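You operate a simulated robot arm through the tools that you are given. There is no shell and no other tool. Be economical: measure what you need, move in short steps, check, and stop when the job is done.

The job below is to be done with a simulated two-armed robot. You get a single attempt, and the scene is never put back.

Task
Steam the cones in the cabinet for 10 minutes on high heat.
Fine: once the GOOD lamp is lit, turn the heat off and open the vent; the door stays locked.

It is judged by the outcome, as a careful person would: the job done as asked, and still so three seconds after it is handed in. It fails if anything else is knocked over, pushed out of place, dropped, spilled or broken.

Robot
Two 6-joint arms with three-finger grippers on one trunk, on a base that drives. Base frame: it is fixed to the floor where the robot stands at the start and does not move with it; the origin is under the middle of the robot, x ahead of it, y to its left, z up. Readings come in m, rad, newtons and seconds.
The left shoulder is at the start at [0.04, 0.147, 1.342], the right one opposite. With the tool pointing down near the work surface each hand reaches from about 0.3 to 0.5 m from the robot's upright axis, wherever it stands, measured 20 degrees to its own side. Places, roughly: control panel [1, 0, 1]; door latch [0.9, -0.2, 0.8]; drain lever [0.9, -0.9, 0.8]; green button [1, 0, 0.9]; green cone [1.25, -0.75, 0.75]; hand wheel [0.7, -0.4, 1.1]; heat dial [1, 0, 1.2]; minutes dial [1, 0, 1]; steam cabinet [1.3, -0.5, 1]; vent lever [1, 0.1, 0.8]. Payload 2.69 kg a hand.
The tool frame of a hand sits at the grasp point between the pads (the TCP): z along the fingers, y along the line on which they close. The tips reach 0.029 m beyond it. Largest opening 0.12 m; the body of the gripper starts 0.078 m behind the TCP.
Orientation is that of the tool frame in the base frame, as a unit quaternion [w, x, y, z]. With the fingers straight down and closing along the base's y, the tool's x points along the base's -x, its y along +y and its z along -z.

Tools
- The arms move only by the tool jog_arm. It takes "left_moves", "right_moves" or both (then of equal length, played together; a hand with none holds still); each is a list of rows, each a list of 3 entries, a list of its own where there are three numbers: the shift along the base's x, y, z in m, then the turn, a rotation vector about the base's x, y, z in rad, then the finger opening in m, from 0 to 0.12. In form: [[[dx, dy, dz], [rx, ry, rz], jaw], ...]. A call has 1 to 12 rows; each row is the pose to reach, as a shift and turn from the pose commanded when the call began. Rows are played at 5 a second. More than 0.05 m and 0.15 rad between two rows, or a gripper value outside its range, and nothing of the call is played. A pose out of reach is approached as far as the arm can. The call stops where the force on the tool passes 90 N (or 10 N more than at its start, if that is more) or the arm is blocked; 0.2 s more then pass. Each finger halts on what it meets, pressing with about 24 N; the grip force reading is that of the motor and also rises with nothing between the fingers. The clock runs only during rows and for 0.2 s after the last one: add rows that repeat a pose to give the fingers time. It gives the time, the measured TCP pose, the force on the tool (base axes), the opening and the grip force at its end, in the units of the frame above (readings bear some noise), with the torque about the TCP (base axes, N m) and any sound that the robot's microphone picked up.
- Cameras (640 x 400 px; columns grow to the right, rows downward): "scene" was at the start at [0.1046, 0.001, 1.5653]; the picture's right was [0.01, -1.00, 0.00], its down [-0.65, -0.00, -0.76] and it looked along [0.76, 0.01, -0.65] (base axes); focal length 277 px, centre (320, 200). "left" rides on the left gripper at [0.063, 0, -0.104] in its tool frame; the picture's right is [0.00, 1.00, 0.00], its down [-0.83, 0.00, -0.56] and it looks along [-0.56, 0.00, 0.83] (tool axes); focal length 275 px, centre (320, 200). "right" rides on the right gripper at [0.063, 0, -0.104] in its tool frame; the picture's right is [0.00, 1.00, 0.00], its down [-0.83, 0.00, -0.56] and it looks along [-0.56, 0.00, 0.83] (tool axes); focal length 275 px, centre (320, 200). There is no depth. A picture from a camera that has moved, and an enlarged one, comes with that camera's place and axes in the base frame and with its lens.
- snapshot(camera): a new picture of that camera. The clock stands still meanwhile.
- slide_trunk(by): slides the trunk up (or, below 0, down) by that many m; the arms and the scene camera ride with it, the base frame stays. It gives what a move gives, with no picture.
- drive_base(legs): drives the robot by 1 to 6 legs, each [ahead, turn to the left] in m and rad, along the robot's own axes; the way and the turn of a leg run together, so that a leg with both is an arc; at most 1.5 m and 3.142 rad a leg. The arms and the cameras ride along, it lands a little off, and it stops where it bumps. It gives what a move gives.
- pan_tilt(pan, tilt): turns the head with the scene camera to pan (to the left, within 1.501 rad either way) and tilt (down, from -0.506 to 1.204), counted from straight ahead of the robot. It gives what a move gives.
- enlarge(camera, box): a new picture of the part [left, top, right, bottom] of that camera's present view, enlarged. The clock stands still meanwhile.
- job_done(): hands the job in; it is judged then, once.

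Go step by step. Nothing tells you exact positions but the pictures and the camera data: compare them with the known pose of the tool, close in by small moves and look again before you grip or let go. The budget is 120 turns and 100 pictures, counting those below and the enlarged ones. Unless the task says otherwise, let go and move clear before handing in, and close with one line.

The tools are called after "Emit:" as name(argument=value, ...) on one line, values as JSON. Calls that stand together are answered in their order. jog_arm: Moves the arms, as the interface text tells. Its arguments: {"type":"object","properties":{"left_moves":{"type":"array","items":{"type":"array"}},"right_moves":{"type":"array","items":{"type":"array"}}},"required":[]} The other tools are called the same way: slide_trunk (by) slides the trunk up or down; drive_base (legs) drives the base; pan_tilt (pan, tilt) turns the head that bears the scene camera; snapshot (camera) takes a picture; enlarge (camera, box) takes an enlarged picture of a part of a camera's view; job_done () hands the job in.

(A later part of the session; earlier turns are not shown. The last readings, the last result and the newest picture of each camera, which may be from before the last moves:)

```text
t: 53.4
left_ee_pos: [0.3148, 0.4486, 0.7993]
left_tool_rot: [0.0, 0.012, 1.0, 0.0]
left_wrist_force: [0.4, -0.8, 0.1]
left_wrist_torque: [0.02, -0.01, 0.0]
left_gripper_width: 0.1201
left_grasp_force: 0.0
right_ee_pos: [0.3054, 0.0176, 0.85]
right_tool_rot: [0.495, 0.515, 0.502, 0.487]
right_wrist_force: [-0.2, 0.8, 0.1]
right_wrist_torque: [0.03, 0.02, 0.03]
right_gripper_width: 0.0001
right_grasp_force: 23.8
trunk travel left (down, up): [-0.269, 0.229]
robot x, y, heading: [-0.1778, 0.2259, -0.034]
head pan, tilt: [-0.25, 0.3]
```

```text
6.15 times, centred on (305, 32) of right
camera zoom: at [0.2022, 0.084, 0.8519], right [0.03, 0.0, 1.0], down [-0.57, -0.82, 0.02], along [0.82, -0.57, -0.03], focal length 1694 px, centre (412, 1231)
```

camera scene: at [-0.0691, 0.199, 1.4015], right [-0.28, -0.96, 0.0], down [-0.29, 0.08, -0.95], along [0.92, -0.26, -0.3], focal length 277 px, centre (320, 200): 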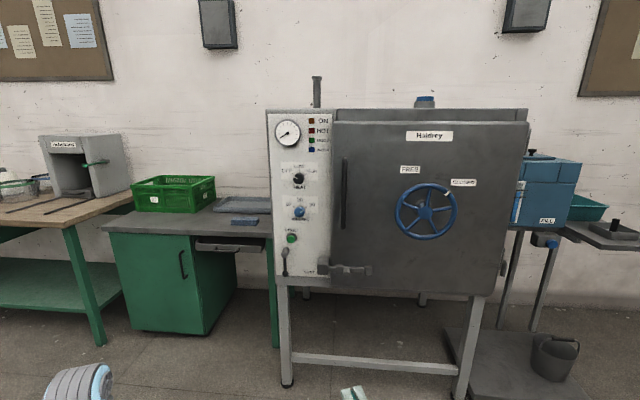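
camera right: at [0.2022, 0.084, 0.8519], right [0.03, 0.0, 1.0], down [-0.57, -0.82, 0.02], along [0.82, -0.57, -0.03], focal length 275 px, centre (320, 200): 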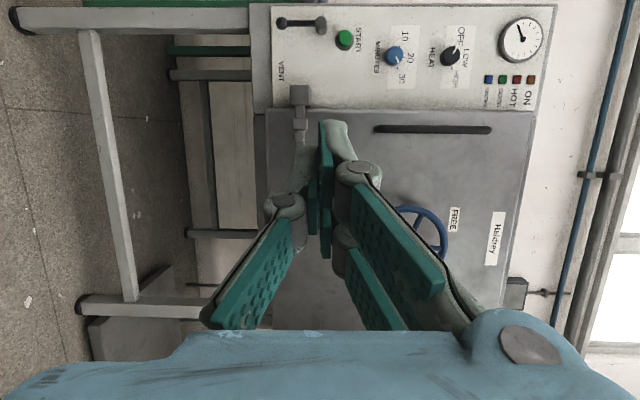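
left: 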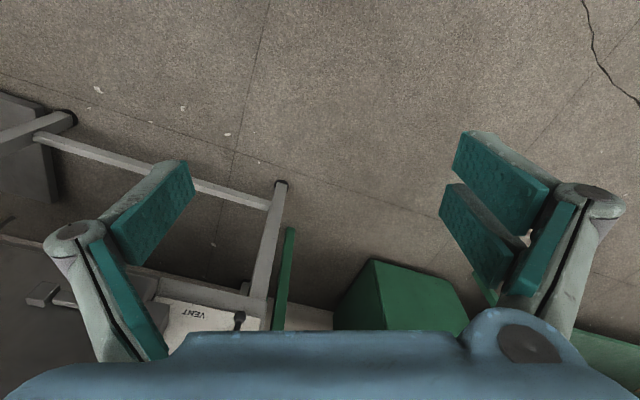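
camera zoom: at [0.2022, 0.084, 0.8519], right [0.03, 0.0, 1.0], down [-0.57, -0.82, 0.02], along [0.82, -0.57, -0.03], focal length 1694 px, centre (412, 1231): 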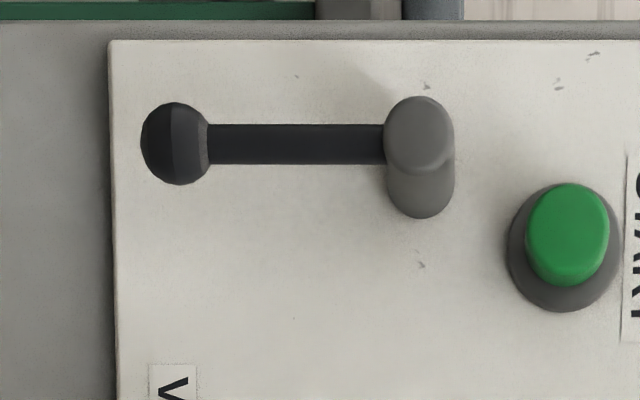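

Bolt is home, wheel at CLOSED, heat OFF, minutes at 30. I'll shift left and square up to the panel so that the right hand faces the dials.

Emit:
drive_base(legs=[[0, 1.32], [0.3, 0], [0, -1.57], [0.2, 0]])

Emit:
pan_tilt(pan=-0.25, tilt=0.3)

Emit:
snapshot(camera="scene")

Emit:
snapshot(camera="right")

```text
t: 64.0
left_ee_pos: [0.6298, 0.509, 0.7999]
left_tool_rot: [-0.001, 0.166, 0.986, 0.0]
left_wrist_force: [-0.1, 0.1, 0.3]
left_wrist_torque: [0.02, 0.02, 0.02]
left_gripper_width: 0.12
left_grasp_force: 0.0
right_ee_pos: [0.4902, 0.1024, 0.8512]
right_tool_rot: [0.564, 0.585, 0.418, 0.406]
right_wrist_force: [0.0, 0.4, -0.3]
right_wrist_torque: [0.03, -0.04, -0.01]
right_gripper_width: 0.0002
right_grasp_force: 23.6
trunk travel left (down, up): [-0.269, 0.229]
robot x, y, heading: [0.0909, 0.4414, -0.337]
head pan, tilt: [-0.25, 0.3]
```

```text
t: 64.5
left_ee_pos: [0.6291, 0.5089, 0.7985]
left_tool_rot: [0.0, 0.164, 0.987, 0.0]
left_wrist_force: [-0.1, 0.1, -0.5]
left_wrist_torque: [0.02, 0.0, 0.0]
left_gripper_width: 0.1201
left_grasp_force: 0.0
right_ee_pos: [0.4896, 0.1019, 0.8493]
right_tool_rot: [0.564, 0.585, 0.418, 0.406]
right_wrist_force: [0.2, -0.7, -0.5]
right_wrist_torque: [0.01, 0.01, -0.03]
right_gripper_width: 0.0
right_grasp_force: 24.1
trunk travel left (down, up): [-0.269, 0.229]
robot x, y, heading: [0.0951, 0.4478, -0.337]
head pan, tilt: [-0.25, 0.3]
```

```text
65 pictures are left
camera scene: at [0.1884, 0.3871, 1.4015], right [-0.55, -0.83, 0.0], down [-0.25, 0.16, -0.96], along [0.8, -0.53, -0.3], focal length 277 px, centre (320, 200)
```

scene: 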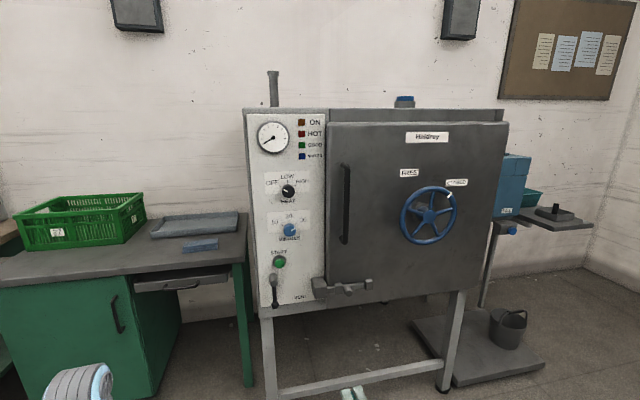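

```text
64 pictures are left
camera right: at [0.4122, 0.1958, 0.8517], right [0.03, -0.01, 1.0], down [-0.79, -0.61, 0.02], along [0.61, -0.79, -0.03], focal length 275 px, centre (320, 200)
```

right: 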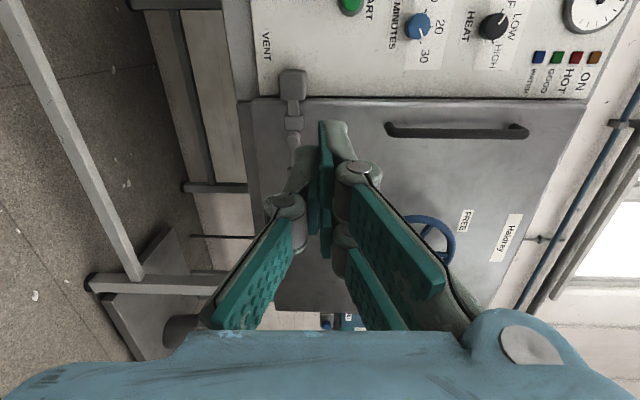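

The hand is square to the panel now (cabinet yaw about 0.335). The minutes dial is near (0.997, -0.022, 1.01), heat dial near (0.997, -0.016, 1.153). I raise the hand to the minutes dial's height, open the fingers and drive closer.

Emit:
jog_arm(right_moves=[[[0.004, 0.011, 0.04], [-0.005, -0.016, 0], 0.03], [[0.008, 0.023, 0.08], [-0.011, -0.032, 0], 0.06], [[0.012, 0.034, 0.12], [-0.011, -0.032, 0], 0.08], [[0.016, 0.045, 0.16], [-0.011, -0.032, 0], 0.08]])

Emit:
drive_base(legs=[[0.34, 0]])

Emit:
snapshot(camera="right")

Emit:
snapshot(camera="scene")

```text
t: 65.4
left_ee_pos: [0.6299, 0.5096, 0.7985]
left_tool_rot: [0.0, 0.165, 0.986, 0.0]
left_wrist_force: [-0.6, 0.1, 0.2]
left_wrist_torque: [-0.01, -0.03, 0.02]
left_gripper_width: 0.1199
left_grasp_force: 0.1
right_ee_pos: [0.4922, 0.1088, 0.9626]
right_tool_rot: [0.61, 0.532, 0.469, 0.354]
right_wrist_force: [-0.4, -0.2, -0.5]
right_wrist_torque: [0.01, 0.01, -0.01]
right_gripper_width: 0.0801
right_grasp_force: 0.0
right hand out of reach, approached as far as the arm can: row 4
trunk travel left (down, up): [-0.269, 0.229]
robot x, y, heading: [0.0903, 0.4425, -0.338]
head pan, tilt: [-0.25, 0.3]
stopped in row 4 (right hand): the arm was blocked; the commanded pose is now the measured one
```

```text
t: 67.6
left_ee_pos: [0.9429, 0.3964, 0.8]
left_tool_rot: [0.0, 0.166, 0.986, 0.0]
left_wrist_force: [-0.1, 0.4, -0.1]
left_wrist_torque: [-0.01, -0.02, -0.01]
left_gripper_width: 0.1201
left_grasp_force: 0.0
right_ee_pos: [0.8049, -0.0033, 0.9631]
right_tool_rot: [0.611, 0.532, 0.468, 0.353]
right_wrist_force: [0.2, -0.3, -0.8]
right_wrist_torque: [0.02, -0.01, 0.04]
right_gripper_width: 0.0799
right_grasp_force: 0.0
trunk travel left (down, up): [-0.269, 0.229]
robot x, y, heading: [0.402, 0.3368, -0.34]
head pan, tilt: [-0.25, 0.3]
```

```text
63 pictures are left
camera right: at [0.725, 0.09, 0.9497], right [0.07, 0.19, 0.98], down [-0.79, -0.59, 0.17], along [0.61, -0.78, 0.11], focal length 275 px, centre (320, 200)
```

right: 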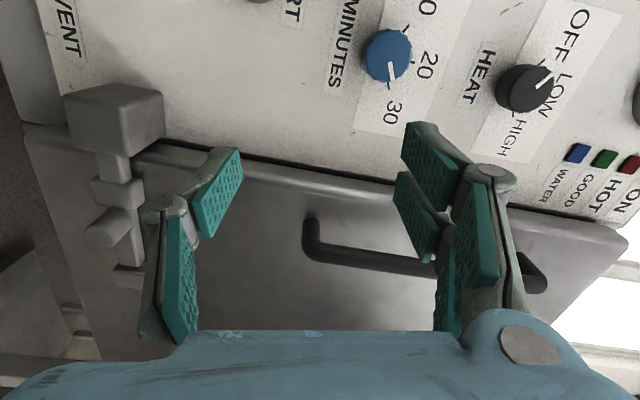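

```text
62 pictures are left
camera scene: at [0.5017, 0.2764, 1.4016], right [-0.56, -0.83, 0.0], down [-0.25, 0.16, -0.96], along [0.79, -0.53, -0.3], focal length 277 px, centre (320, 200)
```

scene: 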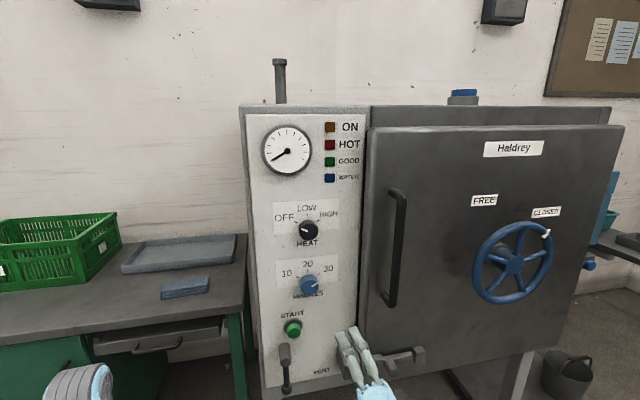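

The arm reached a limit at this roll. I'll roll the hand back toward 45 degrees while centring on the minutes dial, refined to (0.979, -0.012, 1.0135).

Emit:
jog_arm(right_moves=[[[0.0, 0.0, 0.0], [-0.132, 0.046, 0], 0.08], [[0.0, 0.0, 0.0], [-0.265, 0.092, 0], 0.08], [[0.004, 0.011, 0.012], [-0.397, 0.139, 0], 0.08], [[0.008, 0.022, 0.025], [-0.53, 0.185, 0], 0.08], [[0.012, 0.034, 0.037], [-0.6, 0.21, 0], 0.08], [[0.016, 0.045, 0.05], [-0.6, 0.21, 0], 0.08]])

Emit:
snapshot(camera="right")

```text
t: 68.8
left_ee_pos: [0.9448, 0.3971, 0.7983]
left_tool_rot: [-0.001, 0.166, 0.986, 0.0]
left_wrist_force: [-0.1, -0.2, -0.2]
left_wrist_torque: [0.01, 0.0, -0.02]
left_gripper_width: 0.12
left_grasp_force: 0.0
right_ee_pos: [0.8076, -0.0003, 0.9882]
right_tool_rot: [0.699, 0.313, 0.638, 0.085]
right_wrist_force: [0.1, -1.2, -0.4]
right_wrist_torque: [0.02, 0.0, 0.02]
right_gripper_width: 0.0802
right_grasp_force: 0.1
trunk travel left (down, up): [-0.269, 0.229]
robot x, y, heading: [0.4051, 0.3322, -0.342]
head pan, tilt: [-0.25, 0.3]
stopped in row 5 (right hand): the arm was blocked; the commanded pose is now the measured one
```

```text
61 pictures are left
camera right: at [0.72, 0.0672, 0.935], right [0.28, 0.79, 0.54], down [-0.67, -0.25, 0.7], along [0.69, -0.56, 0.46], focal length 275 px, centre (320, 200)
```

right: 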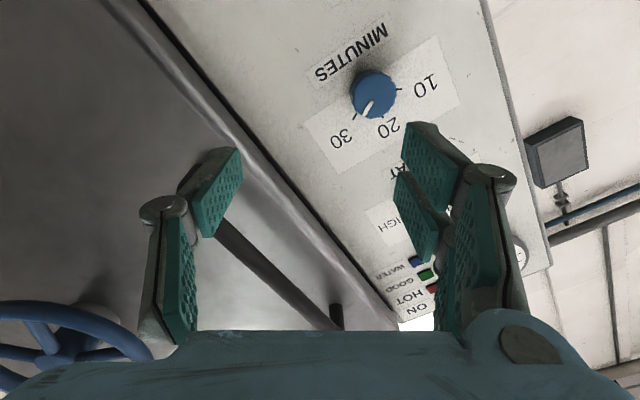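

The arm is folded too tightly here. I'll back off a bit and to the left, so it can work more stretched out.

Emit:
drive_base(legs=[[-0.03, 0], [0, -0.5], [-0.13, 0], [0, 0.5]])

Emit:
jog_arm(right_moves=[[[0.03, 0.005, 0.01], [0, 0, 0], 0.08], [[0.06, 0.005, 0.02], [0, 0, 0], 0.08], [[0.09, 0.005, 0.025], [0, 0, 0], 0.08]])

Emit:
snapshot(camera="right")

```text
t: 73.4
left_ee_pos: [0.8296, 0.5089, 0.7989]
left_tool_rot: [-0.001, 0.162, 0.987, 0.0]
left_wrist_force: [-0.5, -0.1, 0.7]
left_wrist_torque: [0.01, 0.05, -0.01]
left_gripper_width: 0.1199
left_grasp_force: 0.0
right_ee_pos: [0.6953, 0.1106, 0.9874]
right_tool_rot: [0.697, 0.31, 0.64, 0.087]
right_wrist_force: [-0.3, 0.0, -0.4]
right_wrist_torque: [0.01, 0.01, -0.02]
right_gripper_width: 0.08
right_grasp_force: 0.1
trunk travel left (down, up): [-0.269, 0.229]
robot x, y, heading: [0.2912, 0.4453, -0.33]
head pan, tilt: [-0.25, 0.3]
```

```text
t: 74.2
left_ee_pos: [0.8284, 0.5091, 0.7995]
left_tool_rot: [-0.001, 0.161, 0.987, 0.0]
left_wrist_force: [-0.1, -0.1, 0.4]
left_wrist_torque: [0.03, 0.02, -0.02]
left_gripper_width: 0.1199
left_grasp_force: 0.1
right_ee_pos: [0.7804, 0.0948, 1.0044]
right_tool_rot: [0.697, 0.297, 0.65, 0.056]
right_wrist_force: [0.2, 0.3, -0.3]
right_wrist_torque: [0.01, 0.0, 0.01]
right_gripper_width: 0.0799
right_grasp_force: 0.2
trunk travel left (down, up): [-0.269, 0.229]
robot x, y, heading: [0.2914, 0.4415, -0.333]
head pan, tilt: [-0.25, 0.3]
```

```text
60 pictures are left
camera right: at [0.6924, 0.1609, 0.9504], right [0.31, 0.82, 0.48], down [-0.65, -0.19, 0.74], along [0.7, -0.54, 0.47], focal length 275 px, centre (320, 200)
```

right: 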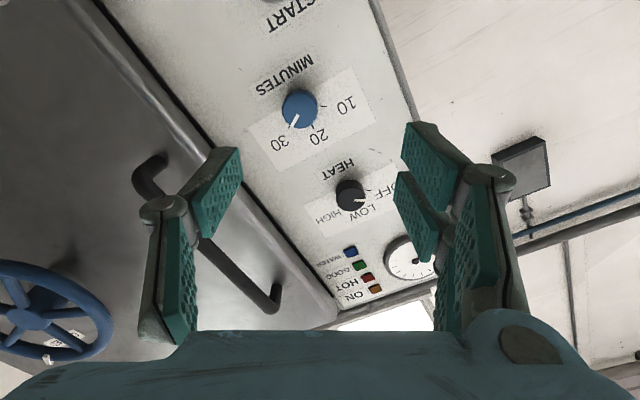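

No block now. I centre on the dial sideways, then drive ahead.

Emit:
jog_arm(right_moves=[[[-0.006, -0.017, 0.005], [0, 0, 0], 0.08], [[-0.012, -0.034, 0.009], [0, 0, 0], 0.08], [[-0.012, -0.034, 0.009], [0, 0, 0], 0.08]])

Emit:
drive_base(legs=[[0.12, 0]])

Emit:
snapshot(camera="right")

Emit:
snapshot(camera="scene")

```text
t: 75.0
left_ee_pos: [0.8278, 0.5093, 0.7989]
left_tool_rot: [0.0, 0.161, 0.987, 0.0]
left_wrist_force: [0.2, 0.2, -0.6]
left_wrist_torque: [-0.05, -0.01, -0.03]
left_gripper_width: 0.12
left_grasp_force: 0.1
right_ee_pos: [0.7729, 0.0809, 1.0194]
right_tool_rot: [0.697, 0.311, 0.64, 0.087]
right_wrist_force: [-1.1, 0.4, 1.0]
right_wrist_torque: [0.02, 0.02, -0.01]
right_gripper_width: 0.0801
right_grasp_force: 0.0
trunk travel left (down, up): [-0.269, 0.229]
robot x, y, heading: [0.2925, 0.4488, -0.331]
head pan, tilt: [-0.25, 0.3]
```

```text
t: 76.2
left_ee_pos: [0.9408, 0.4706, 0.7989]
left_tool_rot: [0.0, 0.161, 0.987, -0.001]
left_wrist_force: [0.8, -0.6, 0.1]
left_wrist_torque: [0.0, 0.0, -0.03]
left_gripper_width: 0.1201
left_grasp_force: 0.0
right_ee_pos: [0.8873, 0.0426, 1.0214]
right_tool_rot: [0.698, 0.309, 0.64, 0.088]
right_wrist_force: [0.4, -0.1, 0.3]
right_wrist_torque: [0.01, -0.02, 0.03]
right_gripper_width: 0.0799
right_grasp_force: 0.1
trunk travel left (down, up): [-0.269, 0.229]
robot x, y, heading: [0.4033, 0.4007, -0.327]
head pan, tilt: [-0.25, 0.3]
```

```text
59 pictures are left
camera right: at [0.7991, 0.1085, 0.9682], right [0.27, 0.79, 0.54], down [-0.66, -0.25, 0.7], along [0.7, -0.55, 0.46], focal length 275 px, centre (320, 200)
```

right: 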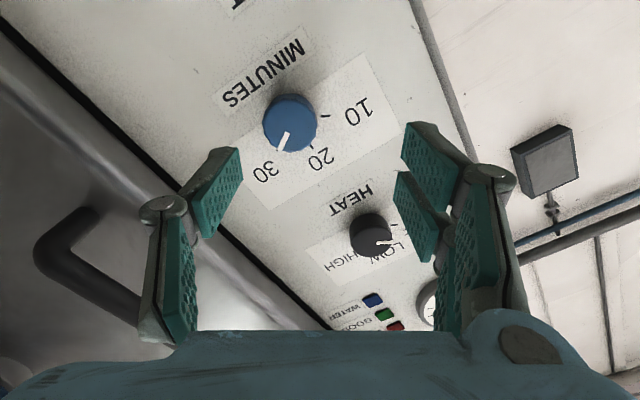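

```text
58 pictures are left
camera scene: at [0.501, 0.3455, 1.4017], right [-0.55, -0.84, 0.0], down [-0.25, 0.16, -0.96], along [0.8, -0.52, -0.29], focal length 277 px, centre (320, 200)
```

scene: 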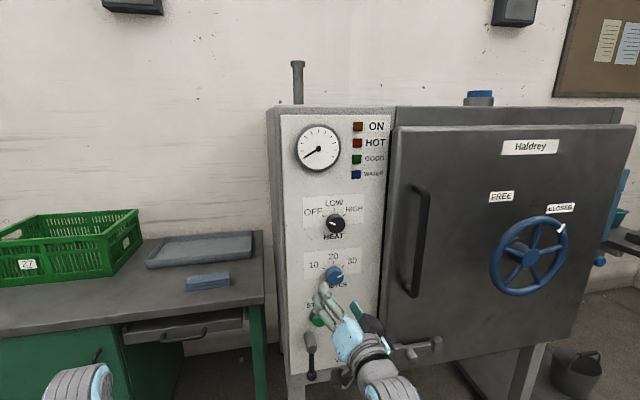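

Positions agree. I centre the fingers on the dial axis and close in part way.

Emit:
jog_arm(right_moves=[[[-0.008, -0.021, -0.008], [0, 0, 0], 0.08], [[0.02, -0.031, -0.008], [0, 0, 0], 0.08], [[0.048, -0.04, -0.008], [0, 0, 0], 0.08], [[0.048, -0.04, -0.008], [0, 0, 0], 0.08]])

Emit:
snapshot(camera="right")

```text
t: 77.2
left_ee_pos: [0.9435, 0.4694, 0.7999]
left_tool_rot: [0.001, 0.162, 0.987, 0.001]
left_wrist_force: [-0.3, 0.6, 1.0]
left_wrist_torque: [-0.01, 0.01, 0.0]
left_gripper_width: 0.1198
left_grasp_force: 0.1
right_ee_pos: [0.9366, 0.0025, 1.0125]
right_tool_rot: [0.697, 0.311, 0.64, 0.088]
right_wrist_force: [-0.5, -0.4, 0.4]
right_wrist_torque: [-0.03, 0.01, 0.02]
right_gripper_width: 0.0799
right_grasp_force: 0.0
trunk travel left (down, up): [-0.269, 0.229]
robot x, y, heading: [0.406, 0.4025, -0.329]
head pan, tilt: [-0.25, 0.3]
```

```text
57 pictures are left
camera right: at [0.8475, 0.069, 0.9597], right [0.27, 0.79, 0.54], down [-0.66, -0.25, 0.7], along [0.7, -0.55, 0.46], focal length 275 px, centre (320, 200)
```

right: 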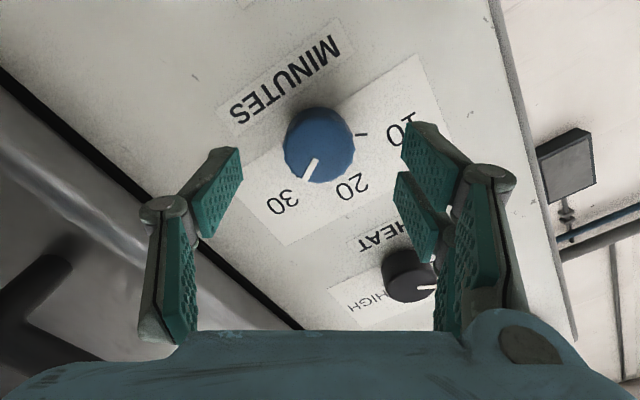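

The dial is centred between the fingers and about 4.5 cm ahead. I advance 3.6 cm and close on it.

Emit:
jog_arm(right_moves=[[[0.017, -0.006, 0], [0, 0, 0], 0.075], [[0.034, -0.0115, 0], [0, 0, 0], 0.07], [[0.034, -0.0115, 0], [0, 0, 0], 0.04], [[0.034, -0.0115, 0], [0, 0, 0], 0.03], [[0.034, -0.0115, 0], [0, 0, 0], 0.03]])

Emit:
snapshot(camera="right")

```text
t: 78.4
left_ee_pos: [0.9433, 0.4698, 0.7985]
left_tool_rot: [0.0, 0.161, 0.987, 0.0]
left_wrist_force: [0.7, 0.6, 0.1]
left_wrist_torque: [0.03, 0.02, -0.01]
left_gripper_width: 0.12
left_grasp_force: 0.0
right_ee_pos: [0.9692, -0.0108, 1.0138]
right_tool_rot: [0.697, 0.309, 0.641, 0.087]
right_wrist_force: [2.6, -0.7, 1.3]
right_wrist_torque: [0.16, 0.48, -0.42]
right_gripper_width: 0.0412
right_grasp_force: 45.2
trunk travel left (down, up): [-0.269, 0.229]
robot x, y, heading: [0.4013, 0.4014, -0.332]
head pan, tilt: [-0.25, 0.3]
```

```text
56 pictures are left
camera right: at [0.8811, 0.0558, 0.9601], right [0.28, 0.79, 0.54], down [-0.66, -0.25, 0.71], along [0.7, -0.55, 0.46], focal length 275 px, centre (320, 200)
```

right: 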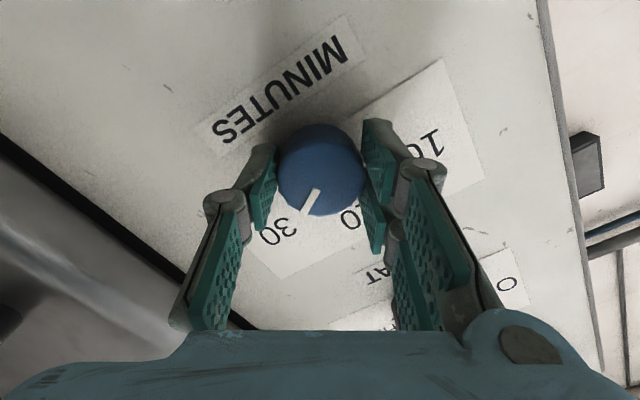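

Firm grip on the minutes dial. I turn it counter-clockwise from 30 toward 10 (first 1.8 rad).

Emit:
jog_arm(right_moves=[[[0, 0, 0], [-0.138, 0.046, 0], 0.03], [[0, 0, 0], [-0.276, 0.092, 0], 0.03], [[0, 0, 0], [-0.415, 0.138, 0], 0.03], [[0, 0, 0], [-0.553, 0.185, 0], 0.03], [[0, 0, 0], [-0.692, 0.231, 0], 0.03], [[0, 0, 0], [-0.83, 0.277, 0], 0.03], [[0, 0, 0], [-0.969, 0.323, 0], 0.03], [[0, 0, 0], [-1.107, 0.37, 0], 0.03], [[0, 0, 0], [-1.245, 0.416, 0], 0.03], [[0, 0, 0], [-1.384, 0.462, 0], 0.03], [[0, 0, 0], [-1.522, 0.508, 0], 0.03], [[0, 0, 0], [-1.66, 0.554, 0], 0.03]])

Emit:
snapshot(camera="right")

```text
t: 81.0
left_ee_pos: [0.9424, 0.4668, 0.7996]
left_tool_rot: [0.0, 0.161, 0.987, 0.002]
left_wrist_force: [0.1, -0.4, 0.6]
left_wrist_torque: [0.0, 0.01, 0.01]
left_gripper_width: 0.1201
left_grasp_force: 0.0
right_ee_pos: [0.9702, -0.0131, 1.0143]
right_tool_rot: [0.518, -0.287, 0.643, -0.486]
right_wrist_force: [3.6, -20.0, 14.4]
right_wrist_torque: [0.14, 0.2, -1.14]
right_gripper_width: 0.0408
right_grasp_force: 45.0
trunk travel left (down, up): [-0.269, 0.229]
robot x, y, heading: [0.4069, 0.4023, -0.331]
head pan, tilt: [-0.25, 0.3]
```

```text
55 pictures are left
camera right: at [0.8516, -0.0336, 0.9873], right [0.13, 0.36, -0.92], down [-0.28, 0.91, 0.31], along [0.95, 0.21, 0.22], focal length 275 px, centre (320, 200)
```

right: 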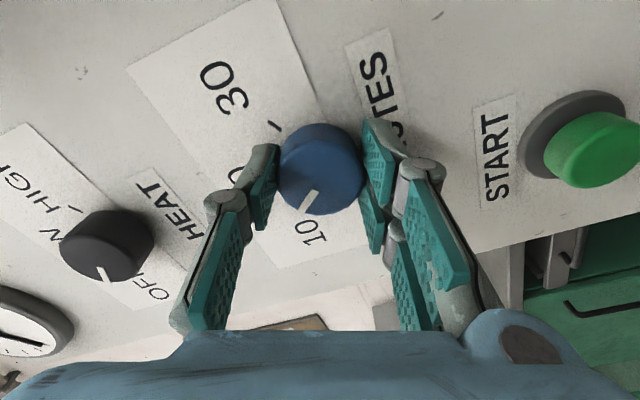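

The pointer is near 10. I zoom in to compare it with the tick.

Emit:
enlarge(camera="right", box=[250, 100, 390, 260])

Emit:
enlarge(camera="scene", box=[280, 190, 380, 310])

```text
2.50 times, centred on (320, 180) of right
camera zoom: at [0.8516, -0.0336, 0.9873], right [0.13, 0.36, -0.92], down [-0.28, 0.91, 0.31], along [0.95, 0.21, 0.22], focal length 688 px, centre (320, 250)
```

zoom: 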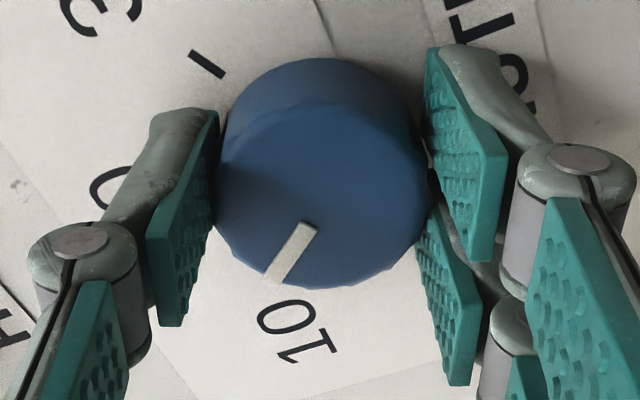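

```text
3.33 times, centred on (330, 250) of scene
camera zoom: at [0.501, 0.3406, 1.4015], right [-0.55, -0.84, 0.0], down [-0.25, 0.17, -0.95], along [0.8, -0.52, -0.3], focal length 924 px, centre (287, 33)
```

zoom: 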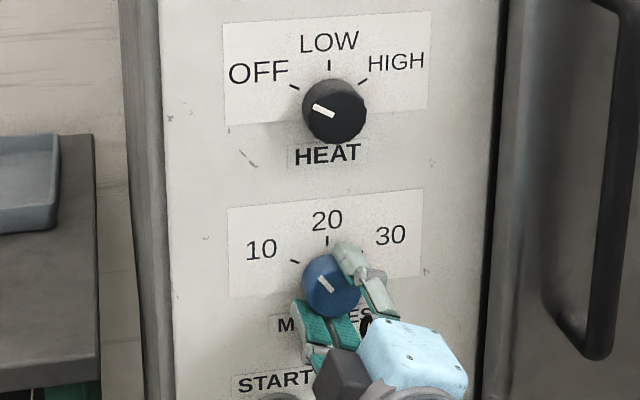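

By comparison with the heat pointer at OFF, about 0.3-0.35 rad is still missing. I turn further.

Emit:
jog_arm(right_moves=[[[0, 0, 0], [-0.138, 0.046, 0], 0.03], [[0, 0, 0], [-0.283, 0.094, 0], 0.03], [[0, 0, 0], [-0.283, 0.094, 0], 0.03]])

Emit:
enlarge(camera="scene", box=[280, 190, 380, 310])

Emit:
enlarge(camera="right", box=[250, 100, 390, 260])

```text
refused: row 2 steps farther than a row can; nothing moved
```

```text
3.33 times, centred on (330, 250) of scene
camera zoom: at [0.501, 0.3406, 1.4015], right [-0.55, -0.84, 0.0], down [-0.25, 0.17, -0.95], along [0.8, -0.52, -0.3], focal length 924 px, centre (287, 33)
```

zoom: 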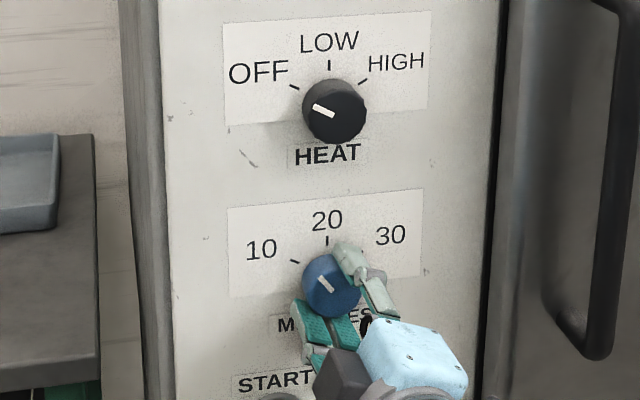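

```text
2.50 times, centred on (320, 180) of right
camera zoom: at [0.8516, -0.0336, 0.9873], right [0.13, 0.36, -0.92], down [-0.28, 0.91, 0.31], along [0.95, 0.21, 0.22], focal length 688 px, centre (320, 250)
```

zoom: 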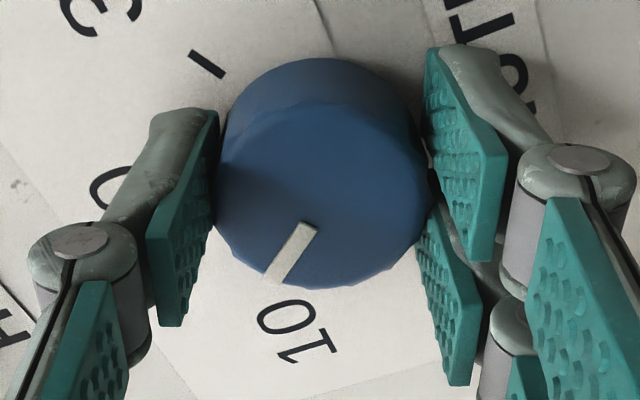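

Emit:
jog_arm(right_moves=[[[0, 0, 0], [-0.1, 0.033, 0], 0.03], [[0, 0, 0], [-0.2, 0.067, 0], 0.03], [[0, 0, 0], [-0.295, 0.098, 0], 0.03], [[0, 0, 0], [-0.295, 0.098, 0], 0.03]])

Emit:
enlarge(camera="scene", box=[280, 190, 380, 310])

```text
t: 82.0
left_ee_pos: [0.9424, 0.4675, 0.8007]
left_tool_rot: [0.0, 0.162, 0.987, 0.002]
left_wrist_force: [-0.6, -0.5, 0.3]
left_wrist_torque: [0.02, 0.02, 0.0]
left_gripper_width: 0.12
left_grasp_force: 0.1
right_ee_pos: [0.9686, -0.013, 1.0136]
right_tool_rot: [0.439, -0.381, 0.589, -0.561]
right_wrist_force: [12.8, -27.3, 29.0]
right_wrist_torque: [-0.08, -0.45, -0.55]
right_gripper_width: 0.0405
right_grasp_force: 45.3
trunk travel left (down, up): [-0.269, 0.229]
robot x, y, heading: [0.4087, 0.4044, -0.332]
head pan, tilt: [-0.25, 0.3]
```

```text
3.33 times, centred on (330, 250) of scene
camera zoom: at [0.5005, 0.3408, 1.4016], right [-0.55, -0.84, 0.0], down [-0.25, 0.17, -0.96], along [0.8, -0.52, -0.3], focal length 924 px, centre (287, 33)
```

zoom: 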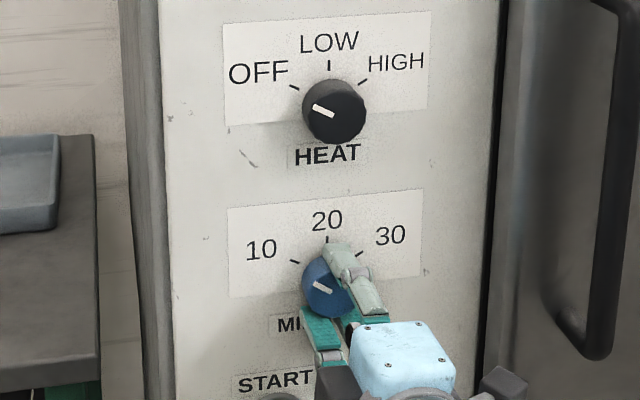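

The minutes pointer now lies at 10, parallel to the heat pointer's OFF mark. I open, back off, move up to the heat dial and check both.

Emit:
jog_arm(right_moves=[[[0, 0, 0], [0, 0, 0], 0.06], [[0, 0, 0], [0, 0, 0], 0.085], [[-0.035, 0.012, 0], [0, 0, 0], 0.085], [[-0.07, 0.024, 0], [0, 0, 0], 0.085], [[-0.07, 0.024, 0.047], [0, 0, 0], 0.085], [[-0.07, 0.024, 0.094], [0, 0, 0], 0.085], [[-0.07, 0.024, 0.14], [0, 0, 0], 0.085], [[-0.07, 0.024, 0.14], [0, 0, 0], 0.085]])

Emit:
snapshot(camera="right")

Emit:
enlarge(camera="scene", box=[280, 190, 380, 310])

```text
t: 83.8
left_ee_pos: [0.9432, 0.4687, 0.799]
left_tool_rot: [-0.001, 0.162, 0.987, 0.0]
left_wrist_force: [-0.2, -0.1, -0.7]
left_wrist_torque: [0.0, 0.03, 0.01]
left_gripper_width: 0.1198
left_grasp_force: 0.0
right_ee_pos: [0.902, 0.0152, 1.158]
right_tool_rot: [0.438, -0.384, 0.59, -0.559]
right_wrist_force: [0.5, 0.0, 0.0]
right_wrist_torque: [-0.01, 0.0, 0.01]
right_gripper_width: 0.0848
right_grasp_force: 0.1
trunk travel left (down, up): [-0.269, 0.229]
robot x, y, heading: [0.4026, 0.4043, -0.337]
head pan, tilt: [-0.25, 0.3]
```

```text
49 pictures are left
camera right: at [0.7832, -0.0092, 1.1501], right [0.03, 0.07, -1.0], down [-0.26, 0.96, 0.06], along [0.97, 0.25, 0.05], focal length 275 px, centre (320, 200)
```

right: 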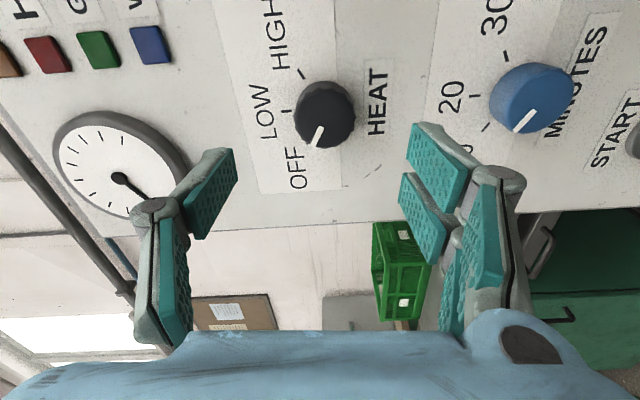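

```text
3.33 times, centred on (330, 250) of scene
camera zoom: at [0.5024, 0.3445, 1.4015], right [-0.55, -0.84, 0.0], down [-0.25, 0.16, -0.96], along [0.8, -0.52, -0.3], focal length 924 px, centre (287, 33)
```

zoom: 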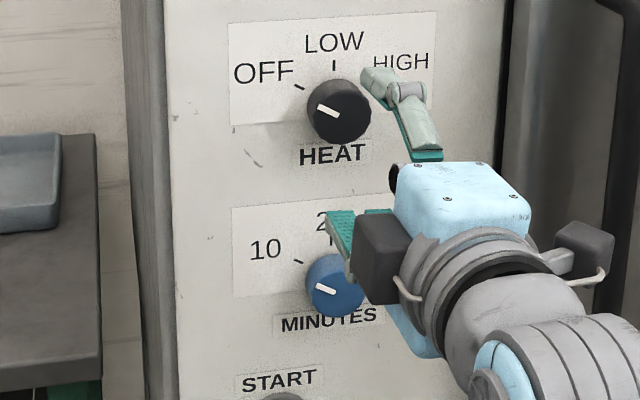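

Minutes at 10 confirmed. The heat dial sits between the fingers; I advance about 7.5 cm, close, and look.

Emit:
jog_arm(right_moves=[[[0.01, -0.01, -0.003], [0, 0, 0], 0.08], [[0.04, -0.02, -0.003], [0, 0, 0], 0.08], [[0.069, -0.03, -0.003], [0, 0, 0], 0.075], [[0.069, -0.03, -0.003], [0, 0, 0], 0.05], [[0.069, -0.03, -0.003], [0, 0, 0], 0.03], [[0.069, -0.03, -0.003], [0, 0, 0], 0.03]])

Emit:
snapshot(camera="right")

```text
t: 85.2
left_ee_pos: [0.9426, 0.4689, 0.7995]
left_tool_rot: [-0.001, 0.161, 0.987, 0.001]
left_wrist_force: [-0.8, 0.5, -1.0]
left_wrist_torque: [-0.02, -0.02, 0.01]
left_gripper_width: 0.1201
left_grasp_force: 0.1
right_ee_pos: [0.9688, -0.0136, 1.153]
right_tool_rot: [0.438, -0.383, 0.59, -0.56]
right_wrist_force: [7.9, -6.2, 12.2]
right_wrist_torque: [-0.05, -0.28, 0.03]
right_gripper_width: 0.041
right_grasp_force: 44.9
trunk travel left (down, up): [-0.269, 0.229]
robot x, y, heading: [0.4066, 0.4013, -0.331]
head pan, tilt: [-0.25, 0.3]
```

```text
47 pictures are left
camera right: at [0.8494, -0.0397, 1.1463], right [0.04, 0.07, -1.0], down [-0.26, 0.96, 0.06], along [0.97, 0.25, 0.06], focal length 275 px, centre (320, 200)
```

right: 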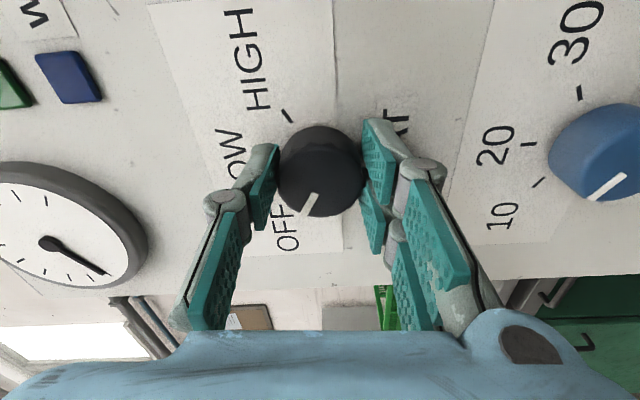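

Gripped. I turn the heat dial clockwise toward HIGH (1.8 rad first).

Emit:
jog_arm(right_moves=[[[0, 0, 0], [0.138, -0.047, 0], 0.03], [[0, 0, 0], [0.276, -0.095, 0], 0.03], [[0, 0, 0], [0.414, -0.142, 0], 0.03], [[0, 0, 0], [0.552, -0.19, 0], 0.03], [[0, 0, 0], [0.69, -0.238, 0], 0.03], [[0, 0, 0], [0.828, -0.285, 0], 0.03], [[0, 0, 0], [0.966, -0.333, 0], 0.03], [[0, 0, 0], [1.104, -0.38, 0], 0.03], [[0, 0, 0], [1.242, -0.428, 0], 0.03], [[0, 0, 0], [1.38, -0.475, 0], 0.03], [[0, 0, 0], [1.518, -0.523, 0], 0.03], [[0, 0, 0], [1.656, -0.57, 0], 0.03]])

Emit:
jog_arm(right_moves=[[[0, 0, 0], [0.1, -0.034, 0], 0.03], [[0, 0, 0], [0.2, -0.069, 0], 0.03], [[0, 0, 0], [0.295, -0.1, 0], 0.03], [[0, 0, 0], [0.295, -0.1, 0], 0.03]])

Emit:
enlarge(camera="scene", box=[280, 100, 400, 310])

Emit:
snapshot(camera="right")

```text
t: 87.8
left_ee_pos: [0.9438, 0.4737, 0.7989]
left_tool_rot: [0.0, 0.161, 0.987, -0.002]
left_wrist_force: [0.8, 0.4, 0.0]
left_wrist_torque: [0.01, -0.01, 0.01]
left_gripper_width: 0.1201
left_grasp_force: 0.1
right_ee_pos: [0.9695, -0.011, 1.1521]
right_tool_rot: [0.706, 0.21, 0.676, -0.025]
right_wrist_force: [-8.9, 22.2, -13.7]
right_wrist_torque: [-0.25, -0.46, -0.29]
right_gripper_width: 0.0411
right_grasp_force: 44.4
trunk travel left (down, up): [-0.269, 0.229]
robot x, y, heading: [0.4051, 0.4029, -0.33]
head pan, tilt: [-0.25, 0.3]
```

```text
t: 88.8
left_ee_pos: [0.9427, 0.4736, 0.7981]
left_tool_rot: [-0.001, 0.161, 0.987, -0.002]
left_wrist_force: [0.4, 0.1, 0.0]
left_wrist_torque: [0.02, 0.01, 0.01]
left_gripper_width: 0.1199
left_grasp_force: 0.1
right_ee_pos: [0.9705, -0.0109, 1.1532]
right_tool_rot: [0.702, 0.312, 0.635, 0.083]
right_wrist_force: [-2.8, 21.7, -5.2]
right_wrist_torque: [-0.67, 0.78, -0.06]
right_gripper_width: 0.041
right_grasp_force: 45.0
trunk travel left (down, up): [-0.269, 0.229]
robot x, y, heading: [0.4056, 0.403, -0.326]
head pan, tilt: [-0.25, 0.3]
```

```text
1.90 times, centred on (340, 205) of scene
camera zoom: at [0.5027, 0.3519, 1.4019], right [-0.55, -0.84, 0.0], down [-0.25, 0.16, -0.96], along [0.8, -0.53, -0.29], focal length 528 px, centre (282, 190)
```

zoom: 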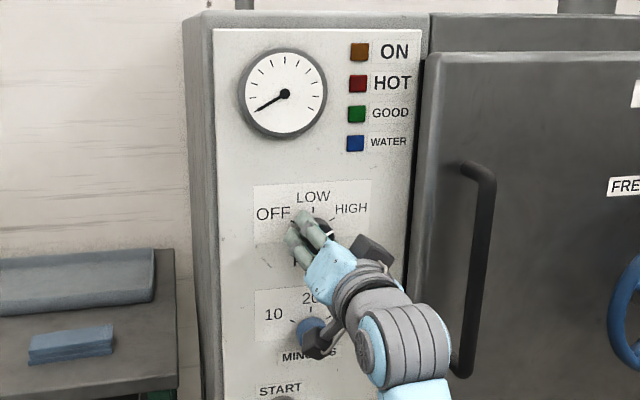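

```text
45 pictures are left
camera right: at [0.8831, 0.0569, 1.0985], right [0.28, 0.79, 0.54], down [-0.67, -0.24, 0.7], along [0.68, -0.56, 0.47], focal length 275 px, centre (320, 200)
```

right: 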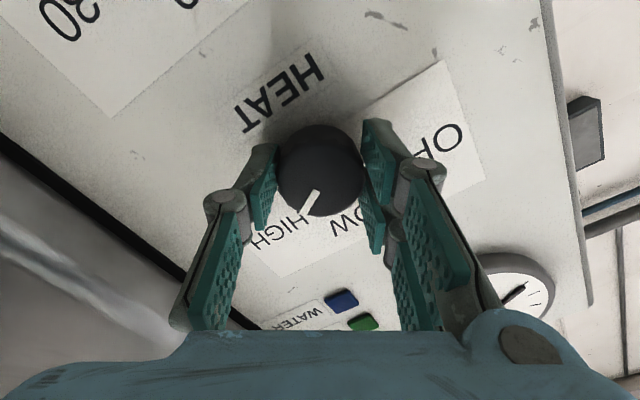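

The pointer stands at HIGH (same hand angle as the minutes dial had at 30). I release, back off, close the fingers and come down in front of START.

Emit:
jog_arm(right_moves=[[[0, 0, 0], [0, 0, 0], 0.06], [[0, 0, 0], [0, 0, 0], 0.085], [[-0.035, 0.012, 0], [0, 0, 0], 0.085], [[-0.075, 0.026, 0], [0, 0, 0], 0.085], [[-0.1, 0.034, -0.04], [0, 0, 0], 0.06], [[-0.1, 0.038, -0.085], [0, 0, 0], 0.04], [[-0.1, 0.043, -0.13], [0, 0, 0], 0.02], [[-0.095, 0.05, -0.175], [0, 0, 0], 0], [[-0.09, 0.06, -0.22], [0, 0, 0], 0], [[-0.085, 0.07, -0.255], [0, 0, 0], 0], [[-0.085, 0.07, -0.255], [0, 0, 0], 0]])

Emit:
snapshot(camera="right")

Emit:
enlarge(camera="scene", box=[270, 100, 390, 390])

```text
t: 91.2
left_ee_pos: [0.9426, 0.4697, 0.799]
left_tool_rot: [0.0, 0.163, 0.987, 0.0]
left_wrist_force: [-0.3, 0.2, -0.6]
left_wrist_torque: [0.0, 0.01, 0.0]
left_gripper_width: 0.1201
left_grasp_force: 0.1
right_ee_pos: [0.8849, 0.0545, 0.8956]
right_tool_rot: [0.7, 0.314, 0.636, 0.083]
right_wrist_force: [-1.0, -0.2, 0.4]
right_wrist_torque: [-0.01, -0.02, 0.02]
right_gripper_width: 0.0002
right_grasp_force: 23.8
trunk travel left (down, up): [-0.269, 0.229]
robot x, y, heading: [0.4034, 0.4013, -0.33]
head pan, tilt: [-0.25, 0.3]
```

```text
44 pictures are left
camera right: at [0.7995, 0.1216, 0.8415], right [0.28, 0.79, 0.54], down [-0.67, -0.24, 0.7], along [0.69, -0.56, 0.46], focal length 275 px, centre (320, 200)
```

right: 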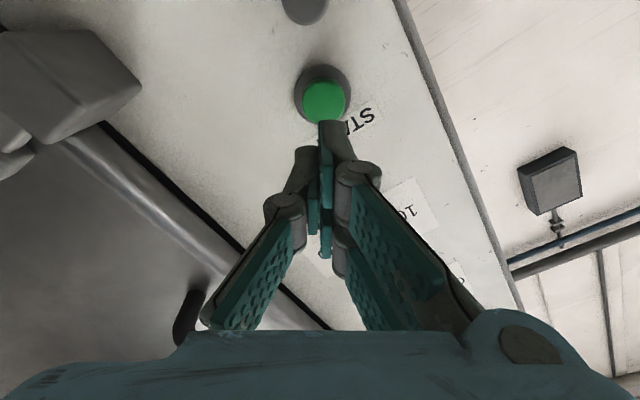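

```text
1.38 times, centred on (330, 245) of scene
camera zoom: at [0.5021, 0.3449, 1.4016], right [-0.55, -0.84, 0.0], down [-0.25, 0.16, -0.96], along [0.8, -0.52, -0.3], focal length 382 px, centre (306, 138)
```

zoom: 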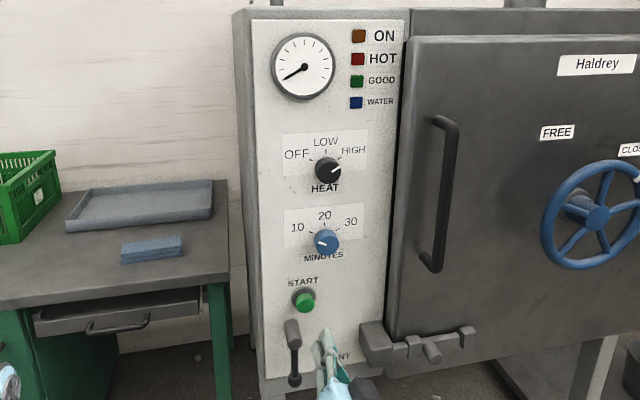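

Dials read HIGH and 10. START is about (1.005, 0.019, 0.889); I align and push it gently in small steps.

Emit:
jog_arm(right_moves=[[[0.03, -0.004, -0.006], [0, 0, 0], 0], [[0.06, -0.014, -0.006], [0, 0, 0], 0], [[0.082, -0.022, -0.006], [0, 0, 0], 0], [[0.082, -0.022, -0.006], [0, 0, 0], 0]])

Emit:
snapshot(camera="right")

```text
t: 92.2
left_ee_pos: [0.9436, 0.4706, 0.7993]
left_tool_rot: [0.0, 0.162, 0.987, 0.0]
left_wrist_force: [0.2, 1.2, 0.1]
left_wrist_torque: [-0.02, 0.0, 0.02]
left_gripper_width: 0.1199
left_grasp_force: 0.1
right_ee_pos: [0.9675, 0.0317, 0.8902]
right_tool_rot: [0.701, 0.314, 0.636, 0.084]
right_wrist_force: [-0.1, 0.9, 0.4]
right_wrist_torque: [0.01, 0.02, 0.02]
right_gripper_width: 0.0002
right_grasp_force: 24.0
trunk travel left (down, up): [-0.269, 0.229]
robot x, y, heading: [0.4084, 0.4021, -0.33]
head pan, tilt: [-0.25, 0.3]
```

```text
42 pictures are left
camera right: at [0.88, 0.099, 0.8355], right [0.28, 0.79, 0.54], down [-0.67, -0.24, 0.7], along [0.69, -0.56, 0.46], focal length 275 px, centre (320, 200)
```

right: 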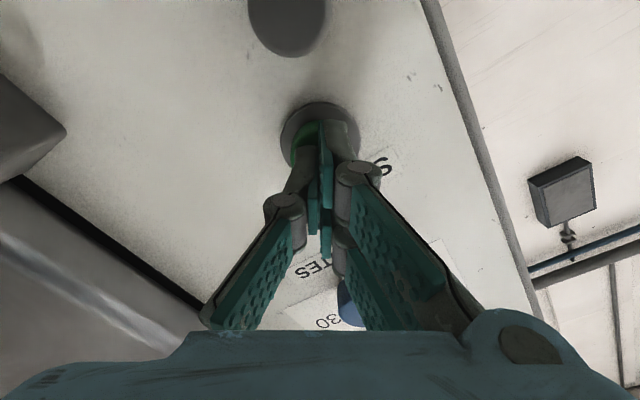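

Emit:
jog_arm(right_moves=[[[0.007, -0.0025, 0], [0, 0, 0], 0], [[0.012, -0.004, 0], [0, 0, 0], 0], [[0.017, -0.006, 0], [0, 0, 0], 0], [[0.022, -0.0077, 0], [0, 0, 0], 0], [[0.0, 0.0, 0], [0, 0, 0], 0], [[-0.03, 0.01, 0], [0, 0, 0], 0]])

Emit:
enlarge(camera="scene", box=[270, 50, 390, 390])

```text
t: 93.6
left_ee_pos: [0.9429, 0.4703, 0.8002]
left_tool_rot: [0.001, 0.162, 0.987, 0.0]
left_wrist_force: [-0.7, 0.8, -0.2]
left_wrist_torque: [-0.05, -0.03, -0.02]
left_gripper_width: 0.1201
left_grasp_force: 0.0
right_ee_pos: [0.935, 0.0434, 0.8907]
right_tool_rot: [0.702, 0.313, 0.634, 0.085]
right_wrist_force: [-0.7, 0.3, -0.2]
right_wrist_torque: [0.01, 0.01, 0.01]
right_gripper_width: 0.0
right_grasp_force: 28.4
trunk travel left (down, up): [-0.269, 0.229]
robot x, y, heading: [0.4043, 0.4023, -0.333]
head pan, tilt: [-0.25, 0.3]
heard: click
```

```text
1.18 times, centred on (330, 220) of scene
camera zoom: at [0.4994, 0.3458, 1.4019], right [-0.55, -0.84, 0.0], down [-0.25, 0.16, -0.96], along [0.8, -0.52, -0.29], focal length 326 px, centre (308, 176)
```

zoom: 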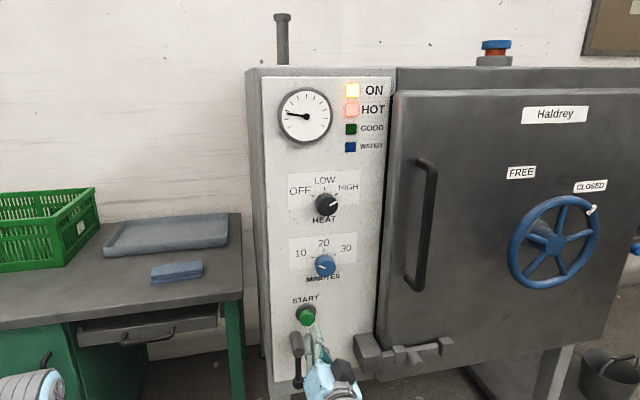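

START clicked: ON and HOT are lit and the gauge rises; the relief pin on top rises too, so the vent holds pressure. I move the hand ready in front of the heat dial and watch for GOOD.

Emit:
jog_arm(right_moves=[[[-0.04, 0.013, 0], [0, 0, 0], 0], [[-0.06, 0.02, 0.04], [0, 0, 0], 0], [[-0.06, 0.015, 0.085], [0, 0, 0], 0.02], [[-0.06, 0.005, 0.13], [0, 0, 0], 0.04], [[-0.055, -0.01, 0.175], [0, 0, 0], 0.06], [[-0.05, -0.02, 0.22], [0, 0, 0], 0.08], [[-0.04, -0.028, 0.2625], [0, 0, 0], 0.085], [[-0.04, -0.028, 0.2625], [0, 0, 0], 0.085]])

Emit:
snapshot(camera="scene")

Emit:
snapshot(camera="right")

```text
t: 95.4
left_ee_pos: [0.9426, 0.471, 0.8002]
left_tool_rot: [-0.001, 0.161, 0.987, 0.001]
left_wrist_force: [0.6, -0.3, 0.2]
left_wrist_torque: [0.02, 0.0, 0.04]
left_gripper_width: 0.1198
left_grasp_force: 0.1
right_ee_pos: [0.8961, 0.0129, 1.1568]
right_tool_rot: [0.7, 0.315, 0.635, 0.084]
right_wrist_force: [-0.4, -0.4, 0.1]
right_wrist_torque: [-0.05, 0.0, -0.01]
right_gripper_width: 0.085
right_grasp_force: 0.0
trunk travel left (down, up): [-0.269, 0.229]
robot x, y, heading: [0.4058, 0.4006, -0.336]
head pan, tilt: [-0.25, 0.3]
```

```text
40 pictures are left
camera scene: at [0.5021, 0.3449, 1.4015], right [-0.55, -0.84, 0.0], down [-0.25, 0.16, -0.96], along [0.8, -0.52, -0.3], focal length 277 px, centre (320, 200)
```

scene: 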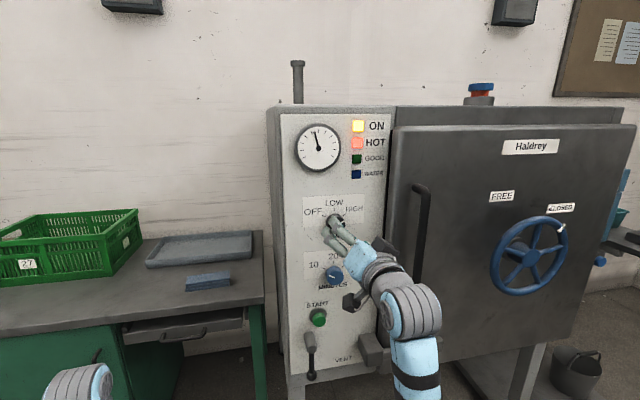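

```text
39 pictures are left
camera right: at [0.8093, 0.0793, 1.1033], right [0.28, 0.79, 0.54], down [-0.67, -0.24, 0.7], along [0.69, -0.56, 0.46], focal length 275 px, centre (320, 200)
```

right: 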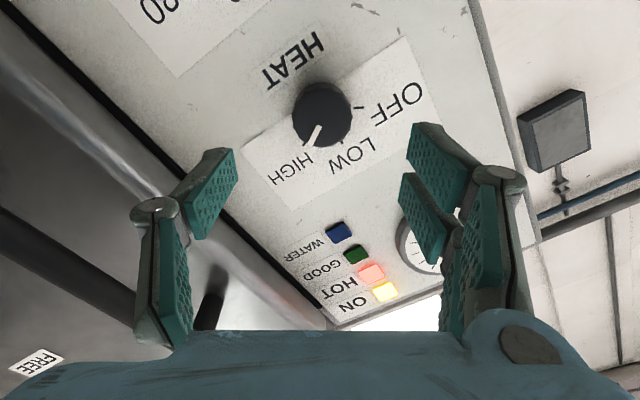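

The gauge is half-way up, GOOD not lit yet. I wait in place.

Emit:
jog_arm(right_moves=[[[0, 0, 0], [0, 0, 0], 0.085], [[0, 0, 0], [0, 0, 0], 0.085], [[0, 0, 0], [0, 0, 0], 0.085], [[0, 0, 0], [0, 0, 0], 0.085], [[0, 0, 0], [0, 0, 0], 0.085], [[0, 0, 0], [0, 0, 0], 0.085], [[0, 0, 0], [0, 0, 0], 0.085], [[0, 0, 0], [0, 0, 0], 0.085], [[0, 0, 0], [0, 0, 0], 0.085], [[0, 0, 0], [0, 0, 0], 0.085], [[0, 0, 0], [0, 0, 0], 0.085], [[0, 0, 0], [0, 0, 0], 0.085]])

Emit:
enlarge(camera="scene", box=[270, 50, 510, 200])

```text
t: 98.0
left_ee_pos: [0.9432, 0.4694, 0.7977]
left_tool_rot: [-0.001, 0.161, 0.987, 0.0]
left_wrist_force: [0.0, 0.9, 0.0]
left_wrist_torque: [0.0, 0.03, 0.01]
left_gripper_width: 0.1201
left_grasp_force: 0.1
right_ee_pos: [0.8955, 0.0118, 1.1561]
right_tool_rot: [0.7, 0.315, 0.635, 0.084]
right_wrist_force: [0.4, 0.6, 0.4]
right_wrist_torque: [0.02, 0.03, 0.0]
right_gripper_width: 0.0851
right_grasp_force: 0.1
trunk travel left (down, up): [-0.269, 0.229]
robot x, y, heading: [0.4057, 0.4001, -0.33]
head pan, tilt: [-0.25, 0.3]
```

```text
2.67 times, centred on (390, 125) of scene
camera zoom: at [0.5023, 0.345, 1.4015], right [-0.55, -0.84, 0.0], down [-0.25, 0.16, -0.96], along [0.8, -0.52, -0.3], focal length 739 px, centre (133, 400)
```

zoom: 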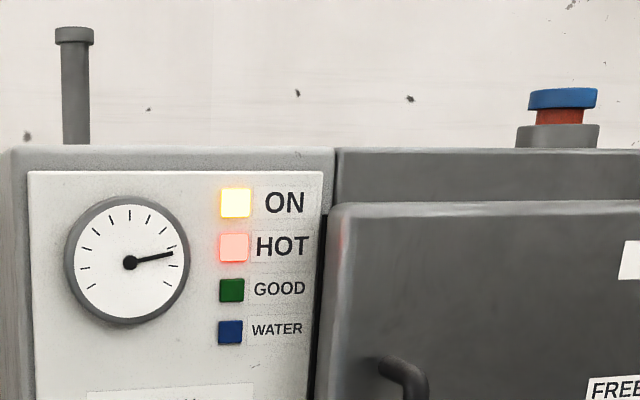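

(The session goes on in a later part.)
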